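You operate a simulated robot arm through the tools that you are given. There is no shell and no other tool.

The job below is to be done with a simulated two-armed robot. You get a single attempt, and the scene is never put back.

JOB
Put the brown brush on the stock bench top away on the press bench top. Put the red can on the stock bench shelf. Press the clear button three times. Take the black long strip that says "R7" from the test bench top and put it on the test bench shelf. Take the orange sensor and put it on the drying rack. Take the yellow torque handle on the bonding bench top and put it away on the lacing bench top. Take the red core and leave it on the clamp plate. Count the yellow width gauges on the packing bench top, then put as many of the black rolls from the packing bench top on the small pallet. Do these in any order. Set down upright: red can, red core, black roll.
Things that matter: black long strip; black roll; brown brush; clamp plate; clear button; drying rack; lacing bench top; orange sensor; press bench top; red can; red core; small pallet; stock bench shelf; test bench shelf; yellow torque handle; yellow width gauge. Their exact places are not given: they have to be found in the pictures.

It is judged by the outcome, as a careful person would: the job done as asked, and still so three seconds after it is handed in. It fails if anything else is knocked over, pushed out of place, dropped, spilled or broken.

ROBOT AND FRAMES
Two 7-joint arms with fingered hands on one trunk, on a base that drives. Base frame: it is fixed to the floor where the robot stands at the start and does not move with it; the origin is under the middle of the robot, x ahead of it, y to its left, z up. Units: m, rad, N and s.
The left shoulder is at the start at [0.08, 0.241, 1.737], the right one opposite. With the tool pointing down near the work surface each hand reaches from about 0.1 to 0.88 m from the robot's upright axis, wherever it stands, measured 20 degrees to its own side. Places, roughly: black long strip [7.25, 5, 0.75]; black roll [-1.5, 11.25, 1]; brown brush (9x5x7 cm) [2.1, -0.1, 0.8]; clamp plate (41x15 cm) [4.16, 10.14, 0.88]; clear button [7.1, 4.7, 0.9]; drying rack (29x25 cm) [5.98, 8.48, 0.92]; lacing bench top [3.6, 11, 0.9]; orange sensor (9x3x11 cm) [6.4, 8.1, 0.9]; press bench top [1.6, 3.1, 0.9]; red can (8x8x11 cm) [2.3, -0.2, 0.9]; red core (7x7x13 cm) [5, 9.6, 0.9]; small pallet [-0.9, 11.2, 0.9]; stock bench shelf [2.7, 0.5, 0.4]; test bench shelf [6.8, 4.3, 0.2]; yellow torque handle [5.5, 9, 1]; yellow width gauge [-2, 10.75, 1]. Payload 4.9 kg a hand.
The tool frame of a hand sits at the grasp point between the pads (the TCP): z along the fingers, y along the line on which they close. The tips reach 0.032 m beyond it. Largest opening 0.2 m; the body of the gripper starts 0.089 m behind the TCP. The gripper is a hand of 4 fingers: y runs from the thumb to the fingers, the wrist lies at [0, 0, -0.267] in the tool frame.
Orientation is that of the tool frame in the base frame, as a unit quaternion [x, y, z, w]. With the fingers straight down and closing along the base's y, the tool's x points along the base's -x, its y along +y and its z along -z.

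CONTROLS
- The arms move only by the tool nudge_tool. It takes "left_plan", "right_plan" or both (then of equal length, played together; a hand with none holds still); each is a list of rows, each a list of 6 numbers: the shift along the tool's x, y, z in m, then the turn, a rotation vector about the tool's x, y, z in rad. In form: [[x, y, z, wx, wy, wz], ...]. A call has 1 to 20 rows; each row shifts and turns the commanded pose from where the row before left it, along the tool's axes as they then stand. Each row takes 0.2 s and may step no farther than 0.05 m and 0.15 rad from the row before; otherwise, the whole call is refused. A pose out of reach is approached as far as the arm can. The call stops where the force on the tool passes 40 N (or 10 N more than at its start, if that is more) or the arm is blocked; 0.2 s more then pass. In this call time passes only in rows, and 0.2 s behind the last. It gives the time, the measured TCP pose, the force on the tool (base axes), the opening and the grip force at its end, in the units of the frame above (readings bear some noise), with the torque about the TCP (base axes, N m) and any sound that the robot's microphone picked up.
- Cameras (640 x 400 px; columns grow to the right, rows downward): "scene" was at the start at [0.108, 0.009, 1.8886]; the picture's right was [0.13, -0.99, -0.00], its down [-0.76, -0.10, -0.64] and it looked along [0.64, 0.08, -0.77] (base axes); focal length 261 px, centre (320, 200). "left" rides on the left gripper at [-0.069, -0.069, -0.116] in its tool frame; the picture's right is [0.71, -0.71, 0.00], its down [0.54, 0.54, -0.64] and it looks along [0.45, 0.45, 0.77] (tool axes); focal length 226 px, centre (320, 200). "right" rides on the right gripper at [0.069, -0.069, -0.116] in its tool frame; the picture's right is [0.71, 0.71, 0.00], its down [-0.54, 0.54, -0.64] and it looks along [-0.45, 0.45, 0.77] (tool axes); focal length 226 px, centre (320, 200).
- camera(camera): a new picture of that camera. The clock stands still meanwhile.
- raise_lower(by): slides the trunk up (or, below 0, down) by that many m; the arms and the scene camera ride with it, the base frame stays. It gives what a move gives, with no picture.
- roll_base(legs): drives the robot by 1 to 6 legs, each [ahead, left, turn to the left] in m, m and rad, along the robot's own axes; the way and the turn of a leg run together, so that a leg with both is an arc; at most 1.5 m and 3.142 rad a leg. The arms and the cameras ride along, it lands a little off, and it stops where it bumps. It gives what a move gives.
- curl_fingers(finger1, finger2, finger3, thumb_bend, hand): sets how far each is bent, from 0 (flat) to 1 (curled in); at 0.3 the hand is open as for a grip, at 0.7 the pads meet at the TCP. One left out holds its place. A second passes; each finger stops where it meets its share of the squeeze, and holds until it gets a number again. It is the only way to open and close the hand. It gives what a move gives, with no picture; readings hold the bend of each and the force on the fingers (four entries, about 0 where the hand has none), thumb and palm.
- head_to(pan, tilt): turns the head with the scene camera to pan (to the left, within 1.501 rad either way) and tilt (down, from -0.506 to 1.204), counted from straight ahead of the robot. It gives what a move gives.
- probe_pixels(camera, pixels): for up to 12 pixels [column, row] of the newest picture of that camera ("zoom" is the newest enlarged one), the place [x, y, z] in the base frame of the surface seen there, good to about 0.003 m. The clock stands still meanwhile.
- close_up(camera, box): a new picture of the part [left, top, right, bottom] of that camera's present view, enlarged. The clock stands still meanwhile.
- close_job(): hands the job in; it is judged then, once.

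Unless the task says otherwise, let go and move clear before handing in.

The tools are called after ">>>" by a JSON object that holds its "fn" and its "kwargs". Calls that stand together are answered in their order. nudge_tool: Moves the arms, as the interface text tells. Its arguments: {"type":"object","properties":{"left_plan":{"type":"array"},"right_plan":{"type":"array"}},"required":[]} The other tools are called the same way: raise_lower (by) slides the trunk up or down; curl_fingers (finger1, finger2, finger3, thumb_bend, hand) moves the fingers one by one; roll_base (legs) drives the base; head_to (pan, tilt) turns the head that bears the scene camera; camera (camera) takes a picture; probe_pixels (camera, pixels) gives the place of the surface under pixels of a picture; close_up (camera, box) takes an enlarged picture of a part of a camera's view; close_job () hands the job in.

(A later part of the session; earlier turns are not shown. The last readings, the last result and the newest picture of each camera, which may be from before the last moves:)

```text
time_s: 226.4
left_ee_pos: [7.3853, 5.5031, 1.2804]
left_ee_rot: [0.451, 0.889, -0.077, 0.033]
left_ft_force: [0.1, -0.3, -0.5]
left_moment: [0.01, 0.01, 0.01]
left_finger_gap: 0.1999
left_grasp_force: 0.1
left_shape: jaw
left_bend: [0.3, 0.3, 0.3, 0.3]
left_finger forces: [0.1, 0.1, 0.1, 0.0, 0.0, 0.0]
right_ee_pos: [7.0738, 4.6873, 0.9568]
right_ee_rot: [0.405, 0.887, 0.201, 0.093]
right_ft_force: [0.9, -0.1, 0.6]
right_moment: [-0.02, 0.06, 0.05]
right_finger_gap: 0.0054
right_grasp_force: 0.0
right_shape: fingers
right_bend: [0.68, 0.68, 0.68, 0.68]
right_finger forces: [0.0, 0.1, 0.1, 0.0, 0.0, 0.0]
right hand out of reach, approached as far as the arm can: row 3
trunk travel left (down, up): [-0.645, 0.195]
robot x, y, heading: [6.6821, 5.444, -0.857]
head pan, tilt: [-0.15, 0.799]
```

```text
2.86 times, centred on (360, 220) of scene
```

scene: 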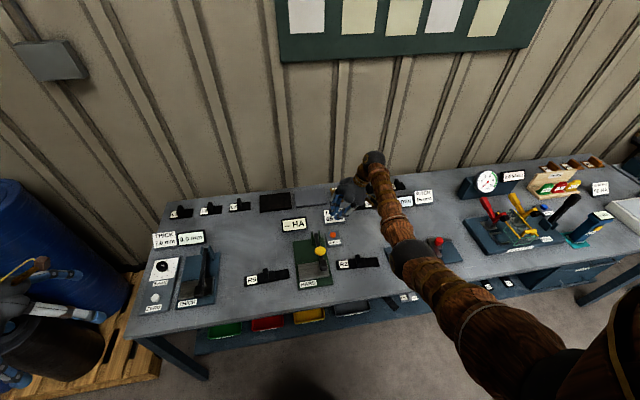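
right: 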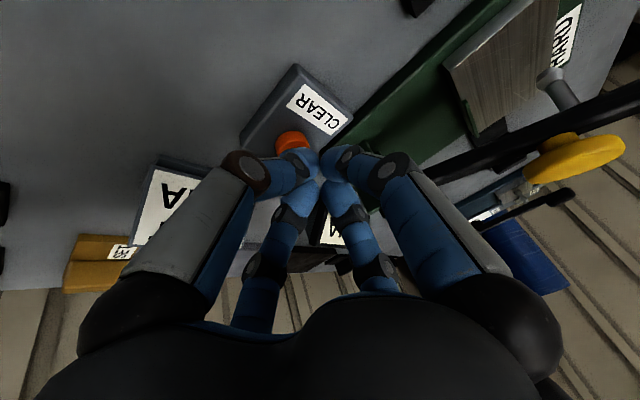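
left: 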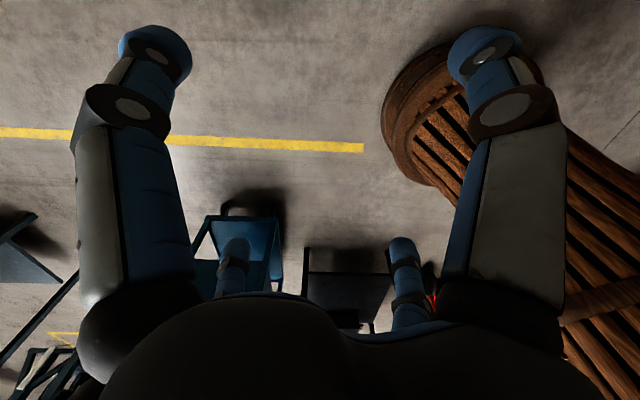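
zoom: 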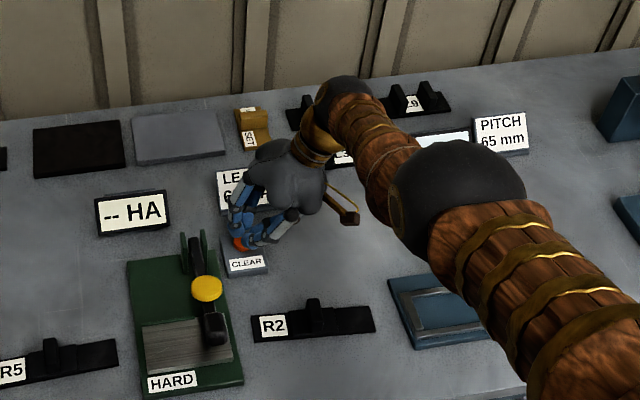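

I'm at the arm's reach limit, so I'll raise and draw back the hand and bring the base 0.1 m closer.

>>> {"fn": "nudge_tool", "kwargs": {"right_plan": [[0.02, 0.0087, -0.018, 0, 0, 0], [0.04, 0.0087, -0.018, 0, 0, 0], [0.04, 0.0087, -0.018, 0, 0, 0]]}}

>>> {"fn": "roll_base", "kwargs": {"legs": [[0.11, 0.0, 0.0]]}}

>>> {"fn": "camera", "kwargs": {"camera": "right"}}

```text
time_s: 227.2
left_ee_pos: [7.3838, 5.5016, 1.2807]
left_ee_rot: [0.451, 0.888, -0.077, 0.034]
left_ft_force: [-0.3, 0.4, 0.1]
left_moment: [0.0, -0.01, 0.0]
left_finger_gap: 0.1999
left_grasp_force: 0.1
left_shape: jaw
left_bend: [0.3, 0.3, 0.3, 0.3]
left_finger forces: [0.1, 0.0, 0.0, 0.0, 0.1, 0.1]
right_ee_pos: [7.0712, 4.6871, 0.9627]
right_ee_rot: [0.404, 0.887, 0.203, 0.092]
right_ft_force: [0.0, 0.5, 0.2]
right_moment: [0.02, 0.0, 0.02]
right_finger_gap: 0.0056
right_grasp_force: 0.1
right_shape: fingers
right_bend: [0.68, 0.68, 0.68, 0.68]
right_finger forces: [0.0, 0.0, 0.0, 0.1, 0.0, 0.0]
right hand out of reach, approached as far as the arm can: row 1, 2, 3
trunk travel left (down, up): [-0.645, 0.195]
robot x, y, heading: [6.6823, 5.4389, -0.852]
head pan, tilt: [-0.15, 0.799]
```

```text
time_s: 228.4
left_ee_pos: [7.4527, 5.4252, 1.2829]
left_ee_rot: [0.451, 0.889, -0.077, 0.036]
left_ft_force: [0.0, 0.9, -0.1]
left_moment: [-0.06, -0.06, 0.0]
left_finger_gap: 0.2001
left_grasp_force: 0.2
left_shape: jaw
left_bend: [0.3, 0.3, 0.3, 0.3]
left_finger forces: [0.0, 0.0, 0.0, 0.0, 0.0, 0.1]
right_ee_pos: [7.1407, 4.6082, 0.965]
right_ee_rot: [0.404, 0.887, 0.203, 0.094]
right_ft_force: [0.2, 0.1, -0.7]
right_moment: [-0.06, -0.01, -0.05]
right_finger_gap: 0.0051
right_grasp_force: 0.0
right_shape: fingers
right_bend: [0.68, 0.68, 0.68, 0.68]
right_finger forces: [0.0, 0.0, 0.0, 0.0, 0.0, 0.1]
trunk travel left (down, up): [-0.645, 0.195]
robot x, y, heading: [6.7523, 5.3597, -0.848]
head pan, tilt: [-0.15, 0.799]
```

```text
taken
```

right: 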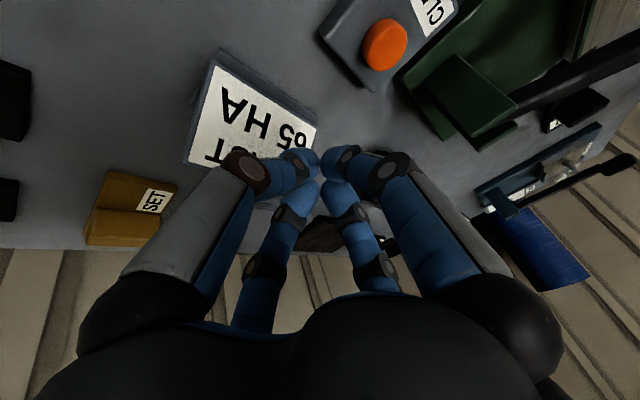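

The hand stayed put relative to the base last time, so it has moved forward with the base over the LEAST plate (no contact). I'll now draw it straight back toward the button line and see if it follows.

>>> {"fn": "nudge_tool", "kwargs": {"right_plan": [[0.03, 0.0044, -0.009, 0, 0, 0], [0.03, 0, 0, 0, 0, 0], [0.028, 0, 0, 0, 0, 0]]}}

>>> {"fn": "camera", "kwargs": {"camera": "right"}}

```text
time_s: 229.2
left_ee_pos: [7.4568, 5.4204, 1.2801]
left_ee_rot: [0.451, 0.888, -0.076, 0.034]
left_ft_force: [0.2, -0.9, 0.4]
left_moment: [0.03, -0.01, 0.03]
left_finger_gap: 0.1999
left_grasp_force: 0.1
left_shape: jaw
left_bend: [0.3, 0.3, 0.3, 0.3]
left_finger forces: [0.1, 0.1, 0.0, 0.0, 0.1, 0.0]
right_ee_pos: [7.1299, 4.6164, 0.9343]
right_ee_rot: [0.405, 0.886, 0.205, 0.091]
right_ft_force: [0.4, -0.2, -0.6]
right_moment: [0.05, 0.05, 0.04]
right_finger_gap: 0.0054
right_grasp_force: 0.1
right_shape: fingers
right_bend: [0.68, 0.68, 0.68, 0.68]
right_finger forces: [0.0, 0.1, 0.1, 0.1, 0.0, 0.0]
right hand out of reach, approached as far as the arm can: row 1, 2, 3
trunk travel left (down, up): [-0.645, 0.195]
robot x, y, heading: [6.7507, 5.357, -0.857]
head pan, tilt: [-0.15, 0.799]
```

```text
taken
```

right: 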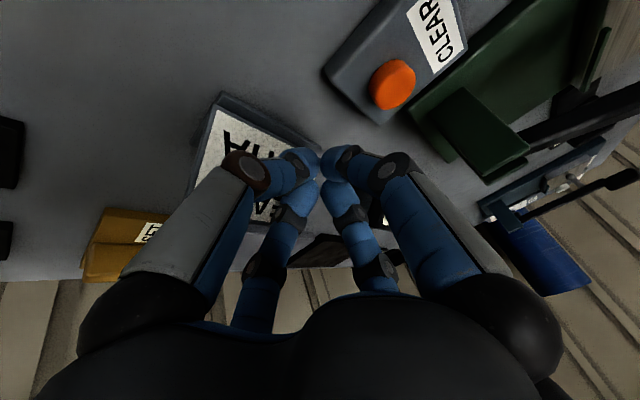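

That pushed the hand lower rather than back — a joint limit at this lean. I'll go straight up, away from the LEAST plate, and reduce the lean.

>>> {"fn": "nudge_tool", "kwargs": {"right_plan": [[0, 0.0131, -0.027, 0, 0, 0], [0, 0.0174, -0.036, 0, 0, 0], [0, 0.0174, -0.036, 0, 0, 0]]}}

```text
time_s: 230.0
left_ee_pos: [7.4563, 5.4218, 1.2801]
left_ee_rot: [0.451, 0.889, -0.076, 0.035]
left_ft_force: [1.0, -0.4, -0.3]
left_moment: [-0.01, 0.01, -0.01]
left_finger_gap: 0.1997
left_grasp_force: 0.0
left_shape: jaw
left_bend: [0.3, 0.3, 0.3, 0.3]
left_finger forces: [0.1, 0.0, 0.0, 0.0, 0.0, 0.0]
right_ee_pos: [7.1576, 4.5781, 1.0213]
right_ee_rot: [0.405, 0.886, 0.205, 0.09]
right_ft_force: [0.2, 0.9, -0.1]
right_moment: [0.03, -0.04, 0.04]
right_finger_gap: 0.0054
right_grasp_force: 0.1
right_shape: fingers
right_bend: [0.68, 0.68, 0.68, 0.68]
right_finger forces: [0.1, 0.1, 0.0, 0.0, 0.1, 0.0]
right hand out of reach, approached as far as the arm can: row 1, 2, 3
trunk travel left (down, up): [-0.645, 0.195]
robot x, y, heading: [6.7534, 5.3588, -0.855]
head pan, tilt: [-0.15, 0.799]
```

The lean is the limiting factor. I'll rotate back to vertical and instead use finger2 alone as an off-centre pointer, which keeps the palm to the right of the lever anyway.

>>> {"fn": "nudge_tool", "kwargs": {"right_plan": [[0, 0, 0, 0.15, 0, 0], [0, 0, 0, 0.15, 0, 0], [0, 0, 0, 0.15, 0, 0]]}}

>>> {"fn": "camera", "kwargs": {"camera": "right"}}

>>> {"fn": "close_up", "kwargs": {"camera": "scene", "box": [260, 130, 440, 290]}}

```text
time_s: 230.8
left_ee_pos: [7.4567, 5.4235, 1.2814]
left_ee_rot: [0.451, 0.889, -0.077, 0.035]
left_ft_force: [1.1, 0.2, 0.9]
left_moment: [0.0, 0.05, -0.01]
left_finger_gap: 0.1997
left_grasp_force: 0.1
left_shape: jaw
left_bend: [0.3, 0.3, 0.3, 0.3]
left_finger forces: [0.1, 0.0, 0.1, 0.0, 0.1, 0.1]
right_ee_pos: [7.1649, 4.5685, 1.0162]
right_ee_rot: [0.414, 0.91, 0.0, -0.002]
right_ft_force: [0.0, -0.8, 0.3]
right_moment: [0.01, 0.0, 0.02]
right_finger_gap: 0.0055
right_grasp_force: 0.1
right_shape: fingers
right_bend: [0.68, 0.68, 0.68, 0.68]
right_finger forces: [0.0, 0.1, 0.0, 0.0, 0.0, 0.0]
right hand out of reach, approached as far as the arm can: row 1, 2
trunk travel left (down, up): [-0.645, 0.195]
robot x, y, heading: [6.7467, 5.3587, -0.848]
head pan, tilt: [-0.15, 0.799]
```

```text
taken
```

right: 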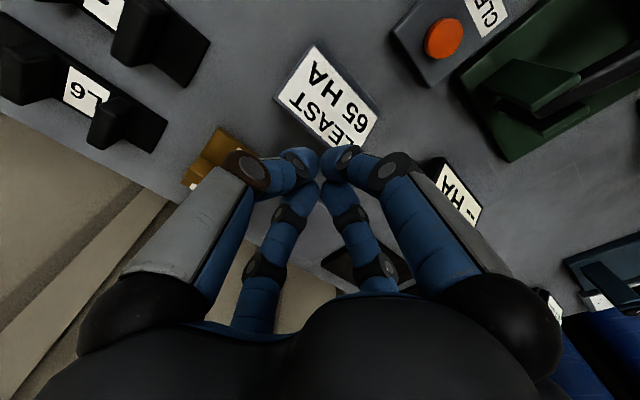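

```text
2.50 times, centred on (350, 210) of scene
```

zoom: 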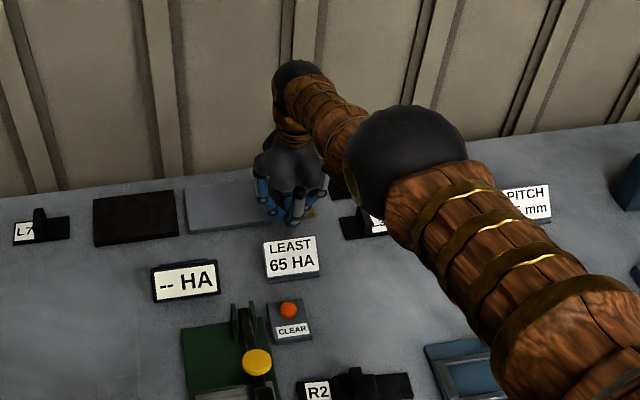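

Vertical again. I'll move back and right so that finger2's tip will sit over the button, then open finger2 into a pointer.

>>> {"fn": "nudge_tool", "kwargs": {"right_plan": [[0.0447, -0.0191, 0, 0, 0, 0], [0.0447, -0.0191, 0, 0, 0, 0], [0.0447, -0.0191, 0, 0, 0, 0]]}}

>>> {"fn": "curl_fingers", "kwargs": {"hand": "right", "finger2": 0.4}}

>>> {"fn": "curl_fingers", "kwargs": {"hand": "right", "finger1": 0.8, "finger3": 0.8, "thumb_bend": 0.85}}

>>> {"fn": "camera", "kwargs": {"camera": "right"}}

>>> {"fn": "close_up", "kwargs": {"camera": "scene", "box": [260, 130, 440, 290]}}

```text
time_s: 231.6
left_ee_pos: [7.4554, 5.4215, 1.2803]
left_ee_rot: [0.45, 0.889, -0.076, 0.035]
left_ft_force: [-0.5, 0.4, -0.4]
left_moment: [0.0, 0.04, 0.03]
left_finger_gap: 0.2001
left_grasp_force: 0.1
left_shape: jaw
left_bend: [0.3, 0.3, 0.3, 0.3]
left_finger forces: [0.0, 0.0, 0.0, 0.0, 0.1, 0.1]
right_ee_pos: [7.1042, 4.5476, 0.9629]
right_ee_rot: [0.415, 0.91, 0.002, -0.003]
right_ft_force: [0.6, 0.1, -0.6]
right_moment: [-0.01, 0.03, 0.03]
right_finger_gap: 0.0056
right_grasp_force: 0.1
right_shape: fingers
right_bend: [0.68, 0.68, 0.68, 0.68]
right_finger forces: [0.0, 0.0, 0.0, 0.0, 0.0, 0.1]
right hand out of reach, approached as far as the arm can: row 1, 2, 3
trunk travel left (down, up): [-0.645, 0.195]
robot x, y, heading: [6.7486, 5.3591, -0.851]
head pan, tilt: [-0.15, 0.799]
```

```text
time_s: 232.6
left_ee_pos: [7.4553, 5.4229, 1.279]
left_ee_rot: [0.45, 0.889, -0.076, 0.035]
left_ft_force: [-0.4, 0.1, -0.4]
left_moment: [-0.04, 0.0, 0.03]
left_finger_gap: 0.1999
left_grasp_force: 0.0
left_shape: jaw
left_bend: [0.3, 0.3, 0.3, 0.3]
left_finger forces: [0.0, 0.1, 0.0, 0.1, 0.1, 0.0]
right_ee_pos: [7.1044, 4.5487, 0.964]
right_ee_rot: [0.415, 0.91, 0.002, -0.003]
right_ft_force: [0.2, 0.5, 0.0]
right_moment: [0.01, 0.04, 0.02]
right_finger_gap: 0.0056
right_grasp_force: 0.1
right_shape: fingers
right_bend: [0.68, 0.4, 0.68, 0.68]
right_finger forces: [0.0, 0.1, 0.1, 0.0, 0.1, 0.0]
trunk travel left (down, up): [-0.645, 0.195]
robot x, y, heading: [6.7488, 5.3634, -0.858]
head pan, tilt: [-0.15, 0.799]
```

```text
time_s: 233.6
left_ee_pos: [7.4555, 5.4211, 1.2812]
left_ee_rot: [0.451, 0.889, -0.077, 0.034]
left_ft_force: [-0.1, -0.8, 0.2]
left_moment: [0.0, 0.0, 0.03]
left_finger_gap: 0.2
left_grasp_force: 0.0
left_shape: jaw
left_bend: [0.3, 0.3, 0.3, 0.3]
left_finger forces: [0.0, 0.1, 0.0, 0.0, 0.0, 0.0]
right_ee_pos: [7.1038, 4.5489, 0.9636]
right_ee_rot: [0.415, 0.91, 0.003, -0.004]
right_ft_force: [-0.8, -0.1, -0.4]
right_moment: [0.01, 0.0, 0.01]
right_finger_gap: 0.0
right_grasp_force: 0.1
right_shape: fingers
right_bend: [0.77, 0.4, 0.77, 0.76]
right_finger forces: [0.0, 0.0, 0.0, 0.0, 0.0, 0.0]
trunk travel left (down, up): [-0.645, 0.195]
robot x, y, heading: [6.7488, 5.3599, -0.851]
head pan, tilt: [-0.15, 0.799]
```

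```text
taken
```

right: 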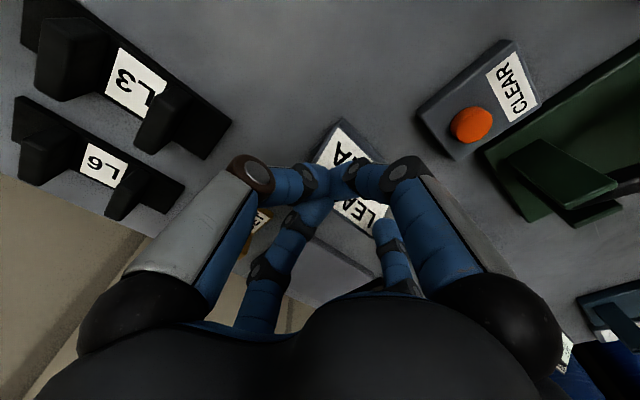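

```text
2.50 times, centred on (350, 210) of scene
```

zoom: 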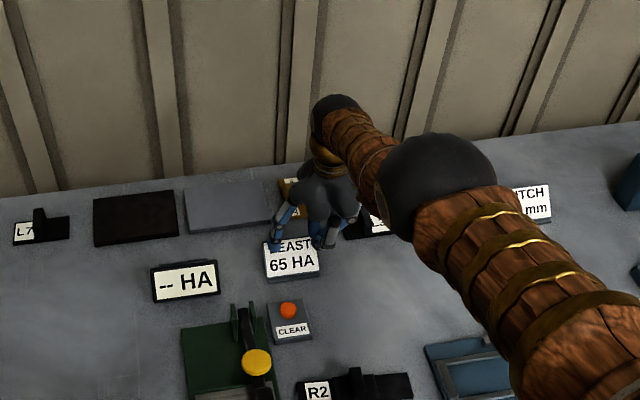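

The arm seems stuck fully stretched (it slides along its reach sphere). I'll lift with the trunk, back the base well away from the bench, and unfold the arm there with larger moves.

>>> {"fn": "raise_lower", "kwargs": {"by": 0.15}}

>>> {"fn": "roll_base", "kwargs": {"legs": [[-0.75, 0.0, 0.0]]}}

>>> {"fn": "nudge_tool", "kwargs": {"right_plan": [[0.05, 0, 0, 0, 0, 0], [0.05, 0, 0, 0, 0, 0], [0.05, 0, 0, 0, 0, 0], [0.05, 0, 0, 0, 0, 0], [0.05, 0, 0, 0, 0, 0]]}}

>>> {"fn": "camera", "kwargs": {"camera": "scene"}}

```text
time_s: 235.3
left_ee_pos: [7.4565, 5.4216, 1.4307]
left_ee_rot: [0.45, 0.889, -0.077, 0.035]
left_ft_force: [0.1, 0.3, 0.4]
left_moment: [-0.01, -0.01, 0.0]
left_finger_gap: 0.2
left_grasp_force: 0.0
left_shape: jaw
left_bend: [0.3, 0.3, 0.3, 0.3]
left_finger forces: [0.0, 0.1, 0.0, 0.1, 0.0, 0.0]
right_ee_pos: [7.1046, 4.5484, 1.115]
right_ee_rot: [0.414, 0.91, 0.002, -0.003]
right_ft_force: [-0.5, 0.1, -0.1]
right_moment: [0.01, 0.0, 0.03]
right_finger_gap: 0.0001
right_grasp_force: 0.0
right_shape: fingers
right_bend: [0.77, 0.4, 0.77, 0.76]
right_finger forces: [0.0, 0.1, 0.0, 0.0, 0.0, 0.0]
trunk travel left (down, up): [-0.795, 0.045]
robot x, y, heading: [6.7481, 5.3612, -0.849]
head pan, tilt: [-0.15, 0.799]
```

```text
time_s: 239.4
left_ee_pos: [6.9666, 5.981, 1.4295]
left_ee_rot: [0.452, 0.888, -0.077, 0.034]
left_ft_force: [-0.4, -1.0, -0.6]
left_moment: [0.0, 0.03, 0.0]
left_finger_gap: 0.1996
left_grasp_force: 0.0
left_shape: jaw
left_bend: [0.3, 0.3, 0.3, 0.3]
left_finger forces: [0.0, 0.0, 0.0, 0.0, 0.0, 0.0]
right_ee_pos: [6.6131, 5.1104, 1.1121]
right_ee_rot: [0.415, 0.91, 0.002, -0.004]
right_ft_force: [0.3, -0.7, -0.6]
right_moment: [0.04, 0.01, 0.0]
right_finger_gap: 0.0002
right_grasp_force: 0.1
right_shape: fingers
right_bend: [0.77, 0.4, 0.77, 0.76]
right_finger forces: [0.0, 0.0, 0.0, 0.0, 0.0, 0.0]
trunk travel left (down, up): [-0.795, 0.045]
robot x, y, heading: [6.2586, 5.9219, -0.853]
head pan, tilt: [-0.15, 0.799]
```

```text
time_s: 240.6
left_ee_pos: [6.9651, 5.9827, 1.4315]
left_ee_rot: [0.452, 0.888, -0.077, 0.034]
left_ft_force: [0.2, 0.8, 0.2]
left_moment: [-0.02, -0.01, 0.01]
left_finger_gap: 0.1998
left_grasp_force: 0.0
left_shape: jaw
left_bend: [0.3, 0.3, 0.3, 0.3]
left_finger forces: [0.1, 0.1, 0.0, 0.1, 0.0, 0.0]
right_ee_pos: [6.565, 5.1566, 1.0078]
right_ee_rot: [0.416, 0.909, 0.004, -0.003]
right_ft_force: [0.5, -0.5, 1.8]
right_moment: [-0.01, 0.0, 0.03]
right_finger_gap: 0.0
right_grasp_force: 0.1
right_shape: fingers
right_bend: [0.77, 0.4, 0.77, 0.76]
right_finger forces: [0.1, 0.0, 0.0, 0.0, 0.1, 0.0]
right hand out of reach, approached as far as the arm can: row 1, 2, 3, 4, 5
trunk travel left (down, up): [-0.795, 0.045]
robot x, y, heading: [6.2592, 5.922, -0.855]
head pan, tilt: [-0.15, 0.799]
```

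```text
taken
```

scene: 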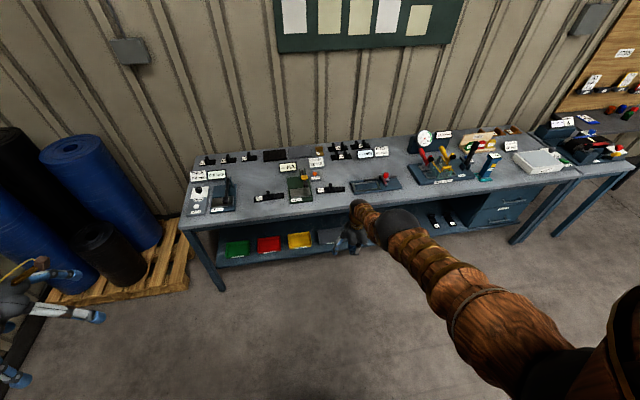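

The arm is dead straight in the view. I'll command a sustained pull inward toward the shoulder (back and up) to make the elbow bend.

>>> {"fn": "nudge_tool", "kwargs": {"right_plan": [[0.0338, 0, -0.0297, 0, 0, 0], [0.0338, 0, -0.0297, 0, 0, 0], [0.0338, 0, -0.0297, 0, 0, 0], [0.0338, 0, -0.0297, 0, 0, 0], [0.0338, 0, -0.0297, 0, 0, 0], [0.0338, 0, -0.0297, 0, 0, 0], [0.0338, 0, -0.0297, 0, 0, 0], [0.0338, 0, -0.0297, 0, 0, 0]]}}

```text
time_s: 242.4
left_ee_pos: [6.9652, 5.9824, 1.4315]
left_ee_rot: [0.451, 0.889, -0.077, 0.034]
left_ft_force: [0.2, -0.2, 0.2]
left_moment: [-0.01, 0.01, 0.0]
left_finger_gap: 0.2
left_grasp_force: 0.1
left_shape: jaw
left_bend: [0.3, 0.3, 0.3, 0.3]
left_finger forces: [0.1, 0.1, 0.1, 0.0, 0.0, 0.1]
right_ee_pos: [6.565, 5.1551, 1.0108]
right_ee_rot: [0.416, 0.909, 0.003, -0.003]
right_ft_force: [-0.1, -0.7, -0.6]
right_moment: [-0.01, 0.01, 0.0]
right_finger_gap: 0.0
right_grasp_force: 0.0
right_shape: fingers
right_bend: [0.77, 0.4, 0.77, 0.76]
right_finger forces: [0.0, 0.1, 0.0, 0.0, 0.0, 0.1]
right hand out of reach, approached as far as the arm can: row 1, 2, 3, 4, 5, 6, 7, 8
trunk travel left (down, up): [-0.795, 0.045]
robot x, y, heading: [6.2588, 5.9223, -0.856]
head pan, tilt: [-0.15, 0.799]
```

Purely radial commands do nothing, which is the straight-elbow singularity. A sideways (tangential) move can flex the elbow, so I'll try moving the hand to the left.

>>> {"fn": "nudge_tool", "kwargs": {"right_plan": [[0, 0.045, 0, 0, 0, 0], [0, 0.045, 0, 0, 0, 0], [0, 0.045, 0, 0, 0, 0], [0, 0.045, 0, 0, 0, 0], [0, 0.045, 0, 0, 0, 0]]}}

```text
time_s: 243.6
left_ee_pos: [6.9669, 5.9847, 1.43]
left_ee_rot: [0.452, 0.888, -0.078, 0.034]
left_ft_force: [-0.4, 0.5, 0.2]
left_moment: [-0.03, -0.02, 0.01]
left_finger_gap: 0.1999
left_grasp_force: 0.0
left_shape: jaw
left_bend: [0.3, 0.3, 0.3, 0.3]
left_finger forces: [0.1, 0.0, 0.0, 0.1, 0.0, 0.1]
right_ee_pos: [6.7231, 5.3143, 1.024]
right_ee_rot: [0.416, 0.909, 0.001, -0.004]
right_ft_force: [0.3, 1.0, -0.5]
right_moment: [-0.06, -0.06, 0.0]
right_finger_gap: 0.0001
right_grasp_force: 0.0
right_shape: fingers
right_bend: [0.77, 0.4, 0.77, 0.76]
right_finger forces: [0.1, 0.1, 0.1, 0.0, 0.0, 0.0]
right hand out of reach, approached as far as the arm can: row 3, 4, 5
trunk travel left (down, up): [-0.795, 0.045]
robot x, y, heading: [6.2614, 5.9222, -0.854]
head pan, tilt: [-0.15, 0.799]
```

Still on the reach sphere. I'll try the other tangential direction, to the right.

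>>> {"fn": "nudge_tool", "kwargs": {"right_plan": [[0, -0.045, 0, 0, 0, 0], [0, -0.045, 0, 0, 0, 0], [0, -0.045, 0, 0, 0, 0], [0, -0.045, 0, 0, 0, 0], [0, -0.045, 0, 0, 0, 0], [0, -0.045, 0, 0, 0, 0], [0, -0.045, 0, 0, 0, 0]]}}

>>> {"fn": "camera", "kwargs": {"camera": "scene"}}

```text
time_s: 245.2
left_ee_pos: [6.9637, 5.9837, 1.4322]
left_ee_rot: [0.453, 0.888, -0.076, 0.034]
left_ft_force: [-0.4, 1.0, 0.1]
left_moment: [0.01, -0.01, -0.01]
left_finger_gap: 0.2001
left_grasp_force: 0.0
left_shape: jaw
left_bend: [0.3, 0.3, 0.3, 0.3]
left_finger forces: [0.1, 0.1, 0.1, 0.0, 0.0, 0.0]
right_ee_pos: [6.4957, 5.1007, 1.0141]
right_ee_rot: [0.414, 0.91, 0.003, -0.002]
right_ft_force: [0.4, 0.4, -0.8]
right_moment: [0.02, 0.04, 0.01]
right_finger_gap: 0.0
right_grasp_force: 0.1
right_shape: fingers
right_bend: [0.77, 0.4, 0.77, 0.76]
right_finger forces: [0.0, 0.1, 0.0, 0.0, 0.0, 0.0]
right hand out of reach, approached as far as the arm can: row 1, 2, 3, 7
trunk travel left (down, up): [-0.795, 0.045]
robot x, y, heading: [6.2631, 5.9233, -0.856]
head pan, tilt: [-0.15, 0.799]
```

```text
taken
```

scene: 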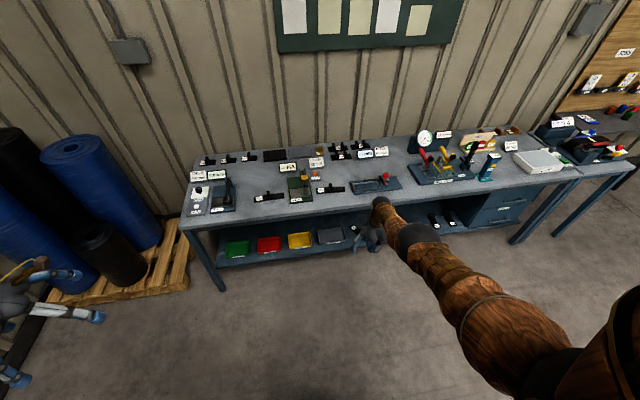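

Mid-way along that sideways line the targets were in reach (slight elbow bend). I'll go to that middle point and then pull inward in the same call.

>>> {"fn": "nudge_tool", "kwargs": {"right_plan": [[0, 0.04, 0, 0, 0, 0], [0, 0.04, 0, 0, 0, 0], [0, 0.04, 0, 0, 0, 0], [0.008, 0, -0.007, 0, 0, 0], [0.012, 0, -0.01, 0, 0, 0], [0.015, 0, -0.013, 0, 0, 0], [0.02, 0, -0.018, 0, 0, 0], [0.03, 0, -0.026, 0, 0, 0], [0.03, 0, -0.026, 0, 0, 0]]}}

```text
time_s: 247.2
left_ee_pos: [6.9641, 5.9854, 1.4322]
left_ee_rot: [0.452, 0.888, -0.078, 0.035]
left_ft_force: [-0.8, -0.5, 0.1]
left_moment: [-0.02, 0.0, -0.02]
left_finger_gap: 0.1998
left_grasp_force: 0.2
left_shape: jaw
left_bend: [0.3, 0.3, 0.3, 0.3]
left_finger forces: [0.0, 0.0, 0.0, 0.0, 0.1, 0.1]
right_ee_pos: [6.5108, 5.2676, 1.1149]
right_ee_rot: [0.416, 0.91, 0.002, -0.002]
right_ft_force: [-0.3, 0.8, 0.7]
right_moment: [-0.02, -0.04, -0.01]
right_finger_gap: 0.0001
right_grasp_force: 0.2
right_shape: fingers
right_bend: [0.77, 0.4, 0.77, 0.76]
right_finger forces: [0.0, 0.0, 0.1, 0.0, 0.0, 0.0]
trunk travel left (down, up): [-0.795, 0.045]
robot x, y, heading: [6.2606, 5.921, -0.853]
head pan, tilt: [-0.15, 0.799]
```

The elbow is bent again. Now I'll drive forward to the bench with the hand high, keeping the arm well inside its reach.

>>> {"fn": "roll_base", "kwargs": {"legs": [[0.77, 0.0, 0.0]]}}

>>> {"fn": "camera", "kwargs": {"camera": "right"}}

>>> {"fn": "camera", "kwargs": {"camera": "scene"}}

```text
time_s: 251.3
left_ee_pos: [7.4729, 5.404, 1.4316]
left_ee_rot: [0.45, 0.889, -0.076, 0.036]
left_ft_force: [0.1, 0.4, 0.4]
left_moment: [0.01, -0.03, 0.01]
left_finger_gap: 0.1998
left_grasp_force: 0.0
left_shape: jaw
left_bend: [0.3, 0.3, 0.3, 0.3]
left_finger forces: [0.1, 0.1, 0.0, 0.1, 0.0, 0.0]
right_ee_pos: [7.0217, 4.6851, 1.1147]
right_ee_rot: [0.415, 0.91, 0.002, -0.002]
right_ft_force: [-0.6, 0.1, -0.6]
right_moment: [0.01, -0.02, 0.02]
right_finger_gap: 0.0
right_grasp_force: 0.0
right_shape: fingers
right_bend: [0.77, 0.4, 0.77, 0.76]
right_finger forces: [0.1, 0.0, 0.1, 0.0, 0.0, 0.0]
trunk travel left (down, up): [-0.795, 0.045]
robot x, y, heading: [6.7687, 5.3425, -0.852]
head pan, tilt: [-0.15, 0.799]
```

```text
taken
```

right: 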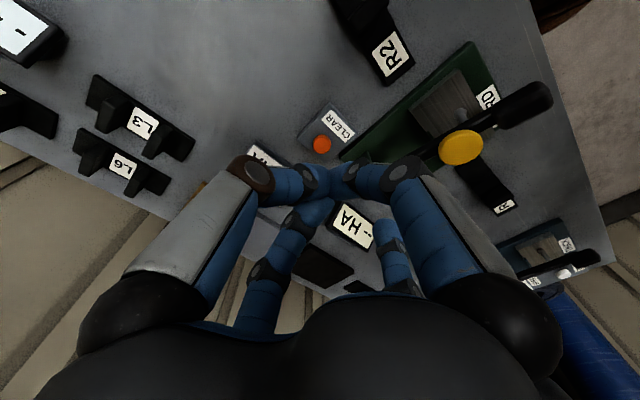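

```text
taken
```

scene: 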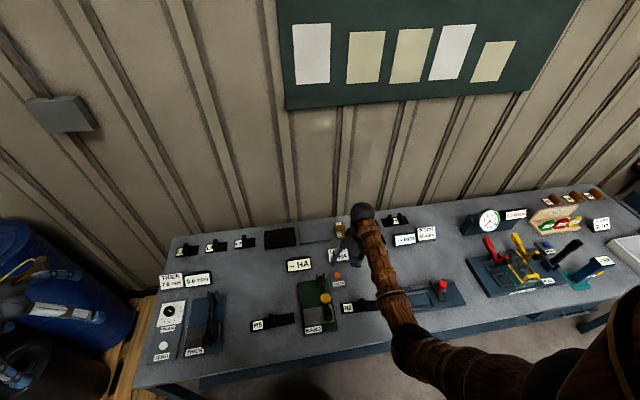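

All items are in place. I'll probe finger2's tip (around (387,232)) to know its offset from the TCP.

>>> {"fn": "probe_pixels", "kwargs": {"camera": "right", "pixels": [[386, 222], [386, 228], [392, 235], [380, 235], [388, 245], [345, 185], [320, 175], [322, 145]]}}

>>> {"fn": "close_up", "kwargs": {"camera": "right", "box": [270, 110, 450, 300]}}

```text
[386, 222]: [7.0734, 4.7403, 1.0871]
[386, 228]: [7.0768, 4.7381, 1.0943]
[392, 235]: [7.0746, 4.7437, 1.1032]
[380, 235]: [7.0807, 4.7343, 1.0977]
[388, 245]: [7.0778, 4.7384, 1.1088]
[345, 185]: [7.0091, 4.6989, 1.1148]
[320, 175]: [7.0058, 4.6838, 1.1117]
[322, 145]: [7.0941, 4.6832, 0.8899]
```

```text
2.11 times, centred on (360, 205) of right
```

zoom: 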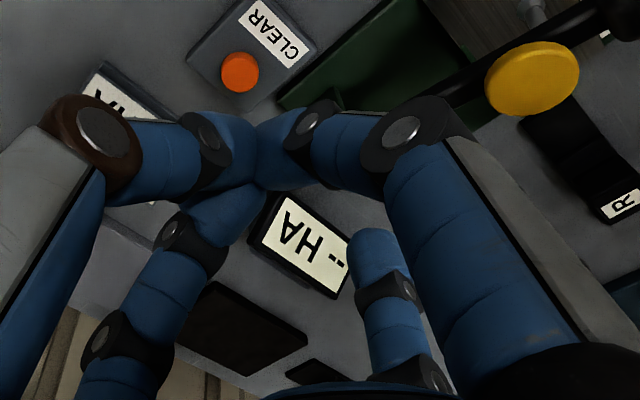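

Finger2's tip is 7.7 cm to the tool's +y and about 3.7 cm below the TCP. I'll shift so it's above the button and lower the trunk 0.13 m.

>>> {"fn": "nudge_tool", "kwargs": {"right_plan": [[-0.0254, -0.0119, 0, 0, 0, 0], [-0.0254, -0.0119, 0, 0, 0, 0]]}}

>>> {"fn": "raise_lower", "kwargs": {"by": -0.13}}

>>> {"fn": "camera", "kwargs": {"camera": "right"}}

>>> {"fn": "close_up", "kwargs": {"camera": "scene", "box": [270, 180, 410, 320]}}

```text
time_s: 251.9
left_ee_pos: [7.4739, 5.4023, 1.4317]
left_ee_rot: [0.45, 0.889, -0.076, 0.034]
left_ft_force: [0.4, 0.4, -0.2]
left_moment: [0.04, 0.02, 0.03]
left_finger_gap: 0.2002
left_grasp_force: 0.1
left_shape: jaw
left_bend: [0.3, 0.3, 0.3, 0.3]
left_finger forces: [0.0, 0.0, 0.0, 0.0, 0.0, 0.0]
right_ee_pos: [7.0395, 4.6284, 1.1133]
right_ee_rot: [0.414, 0.91, 0.003, -0.003]
right_ft_force: [0.0, 0.5, -0.7]
right_moment: [-0.03, 0.0, -0.02]
right_finger_gap: 0.0
right_grasp_force: 0.1
right_shape: fingers
right_bend: [0.77, 0.4, 0.77, 0.76]
right_finger forces: [0.1, 0.0, 0.0, 0.0, 0.1, 0.0]
trunk travel left (down, up): [-0.795, 0.045]
robot x, y, heading: [6.7681, 5.3433, -0.854]
head pan, tilt: [-0.15, 0.799]
```

```text
time_s: 253.5
left_ee_pos: [7.4734, 5.4036, 1.302]
left_ee_rot: [0.45, 0.889, -0.077, 0.035]
left_ft_force: [0.3, -0.3, -0.5]
left_moment: [0.01, 0.01, 0.02]
left_finger_gap: 0.2
left_grasp_force: 0.0
left_shape: jaw
left_bend: [0.3, 0.3, 0.3, 0.3]
left_finger forces: [0.0, 0.1, 0.1, 0.0, 0.0, 0.0]
right_ee_pos: [7.0381, 4.6307, 0.9841]
right_ee_rot: [0.414, 0.91, 0.002, -0.002]
right_ft_force: [0.3, -0.3, 0.6]
right_moment: [0.01, -0.04, -0.01]
right_finger_gap: 0.0
right_grasp_force: 0.1
right_shape: fingers
right_bend: [0.77, 0.4, 0.77, 0.76]
right_finger forces: [0.0, 0.0, 0.0, 0.1, 0.0, 0.0]
trunk travel left (down, up): [-0.665, 0.175]
robot x, y, heading: [6.767, 5.3389, -0.849]
head pan, tilt: [-0.15, 0.799]
```

```text
taken
```

right: 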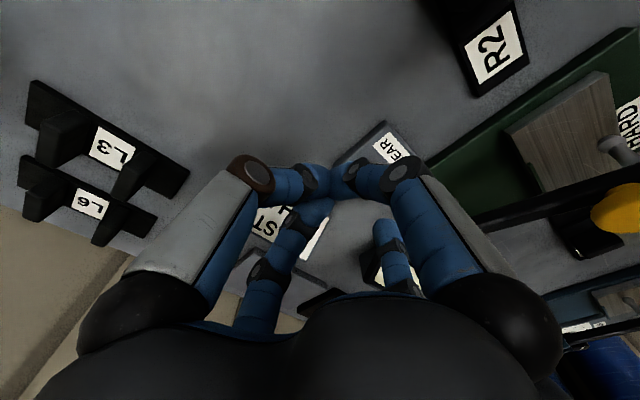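

```text
2.86 times, centred on (340, 250) of scene
```

zoom: 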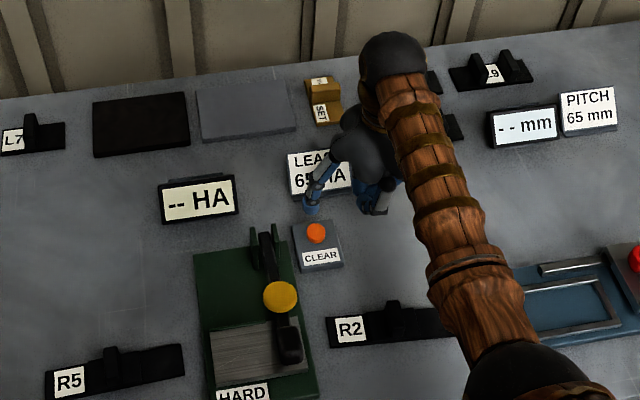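

I'll probe the fingertip and button in this zoomed scene view to check horizontal alignment.

>>> {"fn": "probe_pixels", "kwargs": {"camera": "zoom", "pixels": [[310, 210], [306, 205], [315, 205], [310, 200], [316, 228], [316, 236], [309, 232], [324, 232]]}}

```text
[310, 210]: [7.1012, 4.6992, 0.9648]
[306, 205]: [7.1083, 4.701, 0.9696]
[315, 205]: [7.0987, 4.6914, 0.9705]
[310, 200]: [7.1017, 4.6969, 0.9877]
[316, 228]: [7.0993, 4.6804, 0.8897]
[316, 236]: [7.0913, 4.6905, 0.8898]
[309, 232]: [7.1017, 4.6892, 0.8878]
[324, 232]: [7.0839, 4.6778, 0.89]
```

The tip needs about 6 mm right and 3 mm forward. I'll correct and lower to about 1.5 cm above the button.

>>> {"fn": "nudge_tool", "kwargs": {"right_plan": [[-0.003, -0.006, 0.02, 0, 0, 0], [0, 0, 0.018, 0, 0, 0]]}}

>>> {"fn": "close_up", "kwargs": {"camera": "scene", "box": [300, 200, 380, 280]}}

>>> {"fn": "close_up", "kwargs": {"camera": "right", "box": [320, 100, 480, 300]}}

```text
time_s: 254.1
left_ee_pos: [7.4742, 5.4025, 1.301]
left_ee_rot: [0.45, 0.889, -0.077, 0.035]
left_ft_force: [0.0, -1.0, 0.5]
left_moment: [0.01, 0.02, 0.0]
left_finger_gap: 0.2
left_grasp_force: 0.0
left_shape: jaw
left_bend: [0.3, 0.3, 0.3, 0.3]
left_finger forces: [0.0, 0.0, 0.1, 0.0, 0.1, 0.0]
right_ee_pos: [7.036, 4.6238, 0.9456]
right_ee_rot: [0.415, 0.91, 0.002, -0.002]
right_ft_force: [1.0, -0.7, 0.1]
right_moment: [0.04, -0.02, -0.04]
right_finger_gap: 0.0
right_grasp_force: 0.1
right_shape: fingers
right_bend: [0.77, 0.4, 0.77, 0.76]
right_finger forces: [0.1, 0.0, 0.0, 0.0, 0.0, 0.1]
trunk travel left (down, up): [-0.665, 0.175]
robot x, y, heading: [6.7682, 5.3405, -0.857]
head pan, tilt: [-0.15, 0.799]
```

```text
5.00 times, centred on (340, 240) of scene
```

zoom: 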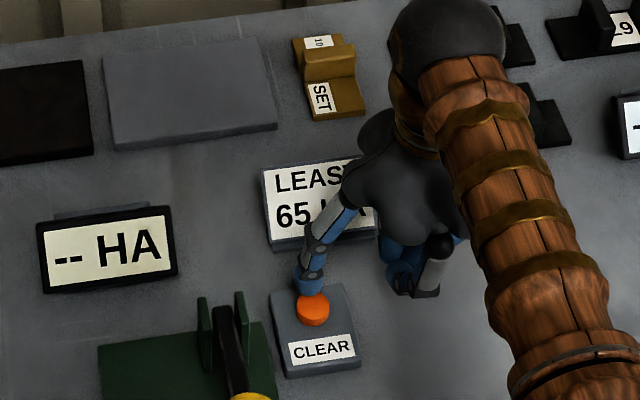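

```text
2.00 times, centred on (400, 200) of right
```

zoom: 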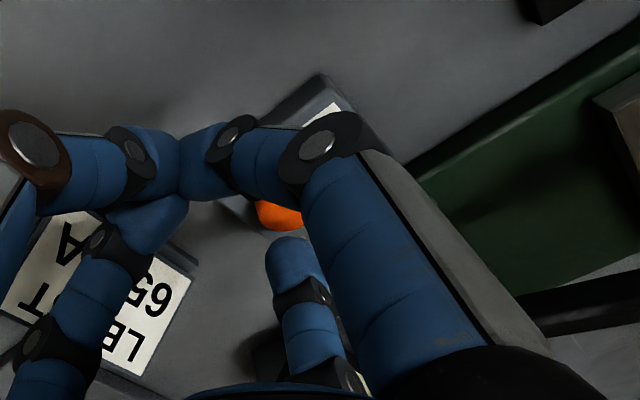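

The tip is right over the button, about 1.5 cm above. I'll fine-adjust by a few millimetres and press down in small steps, watching force and sound.

>>> {"fn": "nudge_tool", "kwargs": {"right_plan": [[0.005, -0.003, 0.006, 0, 0, 0], [0, 0, 0.006, 0, 0, 0]]}}

>>> {"fn": "nudge_tool", "kwargs": {"right_plan": [[0, 0, 0.004, 0, 0, 0]]}}

```text
time_s: 254.7
left_ee_pos: [7.4742, 5.4024, 1.3007]
left_ee_rot: [0.45, 0.889, -0.077, 0.035]
left_ft_force: [-0.1, 0.5, 0.3]
left_moment: [0.01, -0.01, 0.0]
left_finger_gap: 0.1995
left_grasp_force: 0.0
left_shape: jaw
left_bend: [0.3, 0.3, 0.3, 0.3]
left_finger forces: [0.0, 0.0, 0.1, 0.1, 0.0, 0.0]
right_ee_pos: [7.0305, 4.6264, 0.9341]
right_ee_rot: [0.414, 0.91, 0.002, -0.003]
right_ft_force: [0.0, -0.7, -0.1]
right_moment: [0.01, 0.02, -0.02]
right_finger_gap: 0.0
right_grasp_force: 0.1
right_shape: fingers
right_bend: [0.77, 0.4, 0.77, 0.76]
right_finger forces: [0.0, 0.0, 0.1, 0.0, 0.0, 0.0]
trunk travel left (down, up): [-0.665, 0.175]
robot x, y, heading: [6.7707, 5.3375, -0.853]
head pan, tilt: [-0.15, 0.799]
```

```text
time_s: 255.1
left_ee_pos: [7.4736, 5.4044, 1.2999]
left_ee_rot: [0.451, 0.889, -0.077, 0.035]
left_ft_force: [0.5, -0.4, 0.2]
left_moment: [-0.01, 0.0, 0.01]
left_finger_gap: 0.1999
left_grasp_force: 0.0
left_shape: jaw
left_bend: [0.3, 0.3, 0.3, 0.3]
left_finger forces: [0.0, 0.1, 0.0, 0.1, 0.1, 0.0]
right_ee_pos: [7.0292, 4.6253, 0.9303]
right_ee_rot: [0.414, 0.91, 0.002, -0.002]
right_ft_force: [-0.1, -0.4, 0.1]
right_moment: [0.03, -0.02, -0.01]
right_finger_gap: 0.0
right_grasp_force: 0.2
right_shape: fingers
right_bend: [0.77, 0.4, 0.77, 0.76]
right_finger forces: [0.0, 0.1, 0.0, 0.0, 0.0, 0.0]
trunk travel left (down, up): [-0.665, 0.175]
robot x, y, heading: [6.762, 5.3414, -0.853]
head pan, tilt: [-0.15, 0.799]
```

>>> {"fn": "close_up", "kwargs": {"camera": "scene", "box": [310, 215, 370, 275]}}

>>> {"fn": "nudge_tool", "kwargs": {"right_plan": [[0, 0, 0.003, 0, 0, 0]]}}

```text
6.67 times, centred on (340, 245) of scene
```

zoom: 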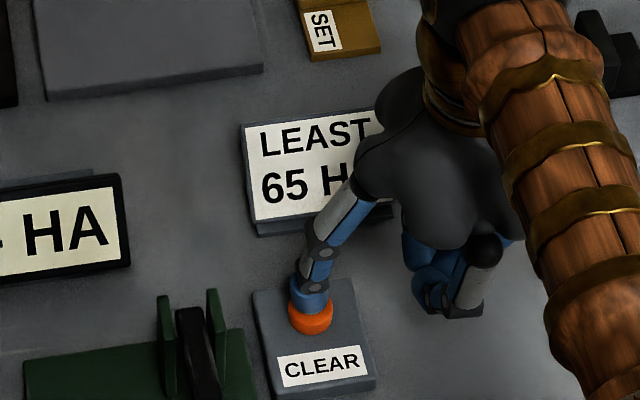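

```text
time_s: 255.5
left_ee_pos: [7.4738, 5.403, 1.3012]
left_ee_rot: [0.45, 0.889, -0.077, 0.035]
left_ft_force: [-0.5, 0.0, 0.5]
left_moment: [0.0, 0.03, 0.02]
left_finger_gap: 0.1999
left_grasp_force: 0.0
left_shape: jaw
left_bend: [0.3, 0.3, 0.3, 0.3]
left_finger forces: [0.1, 0.0, 0.0, 0.0, 0.0, 0.0]
right_ee_pos: [7.0303, 4.6248, 0.9271]
right_ee_rot: [0.414, 0.91, 0.002, -0.002]
right_ft_force: [-0.2, -0.1, 2.2]
right_moment: [0.1, -0.1, 0.03]
right_finger_gap: 0.0001
right_grasp_force: 1.8
right_shape: fingers
right_bend: [0.77, 0.4, 0.77, 0.76]
right_finger forces: [0.1, 1.7, 0.1, 0.1, 0.0, 0.1]
trunk travel left (down, up): [-0.665, 0.175]
robot x, y, heading: [6.7657, 5.34, -0.852]
head pan, tilt: [-0.15, 0.799]
heard: click
```

A click was heard at TCP z=0.927 with 2.2 N: that's press one. I'll lift off 12 mm.

>>> {"fn": "nudge_tool", "kwargs": {"right_plan": [[0, 0, -0.006, 0, 0, 0], [0, 0, -0.006, 0, 0, 0]]}}

>>> {"fn": "close_up", "kwargs": {"camera": "scene", "box": [260, 200, 380, 290]}}

```text
time_s: 256.1
left_ee_pos: [7.4734, 5.4032, 1.301]
left_ee_rot: [0.45, 0.889, -0.077, 0.035]
left_ft_force: [-0.4, -0.4, 0.5]
left_moment: [0.02, -0.02, -0.02]
left_finger_gap: 0.1999
left_grasp_force: 0.0
left_shape: jaw
left_bend: [0.3, 0.3, 0.3, 0.3]
left_finger forces: [0.1, 0.0, 0.1, 0.0, 0.1, 0.1]
right_ee_pos: [7.0296, 4.6265, 0.9383]
right_ee_rot: [0.414, 0.91, 0.003, -0.004]
right_ft_force: [0.1, 0.6, 0.7]
right_moment: [0.01, 0.01, 0.0]
right_finger_gap: 0.0
right_grasp_force: 0.0
right_shape: fingers
right_bend: [0.77, 0.4, 0.77, 0.76]
right_finger forces: [0.0, 0.1, 0.0, 0.1, 0.1, 0.0]
trunk travel left (down, up): [-0.665, 0.175]
robot x, y, heading: [6.7707, 5.3401, -0.855]
head pan, tilt: [-0.15, 0.799]
```

```text
4.44 times, centred on (320, 245) of scene
```

zoom: 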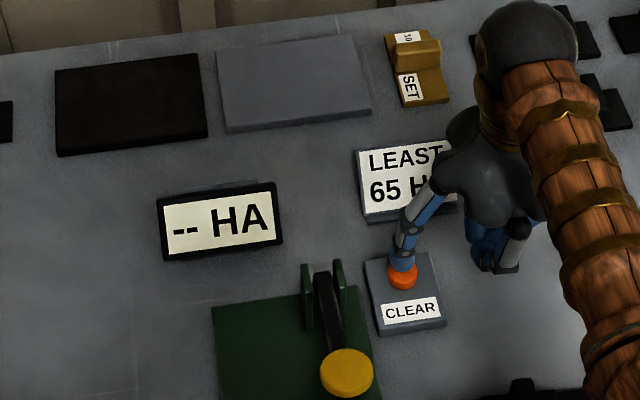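

Lifted with no further click. Pressing the second time.

>>> {"fn": "nudge_tool", "kwargs": {"right_plan": [[0, 0, 0.006, 0, 0, 0], [0, 0, 0.006, 0, 0, 0]]}}

```text
time_s: 256.7
left_ee_pos: [7.4746, 5.402, 1.3009]
left_ee_rot: [0.449, 0.889, -0.077, 0.035]
left_ft_force: [1.0, -0.2, 0.4]
left_moment: [-0.06, -0.01, -0.01]
left_finger_gap: 0.1998
left_grasp_force: 0.1
left_shape: jaw
left_bend: [0.3, 0.3, 0.3, 0.3]
left_finger forces: [0.0, 0.1, 0.0, 0.1, 0.0, 0.0]
right_ee_pos: [7.03, 4.6247, 0.9283]
right_ee_rot: [0.415, 0.91, 0.002, -0.002]
right_ft_force: [-0.2, 0.3, 1.6]
right_moment: [0.1, -0.13, 0.01]
right_finger_gap: 0.0001
right_grasp_force: 1.0
right_shape: fingers
right_bend: [0.77, 0.4, 0.77, 0.76]
right_finger forces: [0.0, 1.8, 0.0, 0.0, 0.0, 0.0]
trunk travel left (down, up): [-0.665, 0.175]
robot x, y, heading: [6.7686, 5.3395, -0.852]
head pan, tilt: [-0.15, 0.799]
heard: click
```

Second click. Lifting off and pressing a third time.

>>> {"fn": "nudge_tool", "kwargs": {"right_plan": [[0, 0, -0.006, 0, 0, 0], [0, 0, -0.006, 0, 0, 0]]}}

>>> {"fn": "nudge_tool", "kwargs": {"right_plan": [[0, 0, 0.006, 0, 0, 0], [0, 0, 0.006, 0, 0, 0]]}}

```text
time_s: 257.3
left_ee_pos: [7.4744, 5.4042, 1.3005]
left_ee_rot: [0.45, 0.889, -0.077, 0.035]
left_ft_force: [0.0, 0.5, -0.4]
left_moment: [0.03, 0.01, 0.04]
left_finger_gap: 0.2001
left_grasp_force: 0.1
left_shape: jaw
left_bend: [0.3, 0.3, 0.3, 0.3]
left_finger forces: [0.0, 0.1, 0.1, 0.0, 0.0, 0.0]
right_ee_pos: [7.0295, 4.6255, 0.9409]
right_ee_rot: [0.414, 0.91, 0.002, -0.002]
right_ft_force: [-0.5, 0.1, -0.1]
right_moment: [0.02, 0.01, 0.02]
right_finger_gap: 0.0
right_grasp_force: 0.0
right_shape: fingers
right_bend: [0.77, 0.4, 0.77, 0.76]
right_finger forces: [0.0, 0.1, 0.0, 0.0, 0.0, 0.0]
trunk travel left (down, up): [-0.665, 0.175]
robot x, y, heading: [6.7692, 5.3385, -0.851]
head pan, tilt: [-0.15, 0.799]
```

```text
time_s: 257.9
left_ee_pos: [7.4738, 5.4035, 1.3013]
left_ee_rot: [0.45, 0.889, -0.077, 0.035]
left_ft_force: [-0.3, 0.4, -0.1]
left_moment: [0.0, 0.03, 0.01]
left_finger_gap: 0.1997
left_grasp_force: 0.1
left_shape: jaw
left_bend: [0.3, 0.3, 0.3, 0.3]
left_finger forces: [0.0, 0.1, 0.1, 0.0, 0.0, 0.1]
right_ee_pos: [7.0306, 4.6252, 0.9284]
right_ee_rot: [0.415, 0.91, 0.002, -0.002]
right_ft_force: [-0.5, 0.4, 1.5]
right_moment: [0.1, -0.12, 0.01]
right_finger_gap: 0.0004
right_grasp_force: 1.2
right_shape: fingers
right_bend: [0.77, 0.4, 0.77, 0.76]
right_finger forces: [0.0, 1.9, 0.0, 0.0, 0.0, 0.0]
trunk travel left (down, up): [-0.665, 0.175]
robot x, y, heading: [6.7711, 5.3382, -0.852]
head pan, tilt: [-0.15, 0.799]
heard: click
```

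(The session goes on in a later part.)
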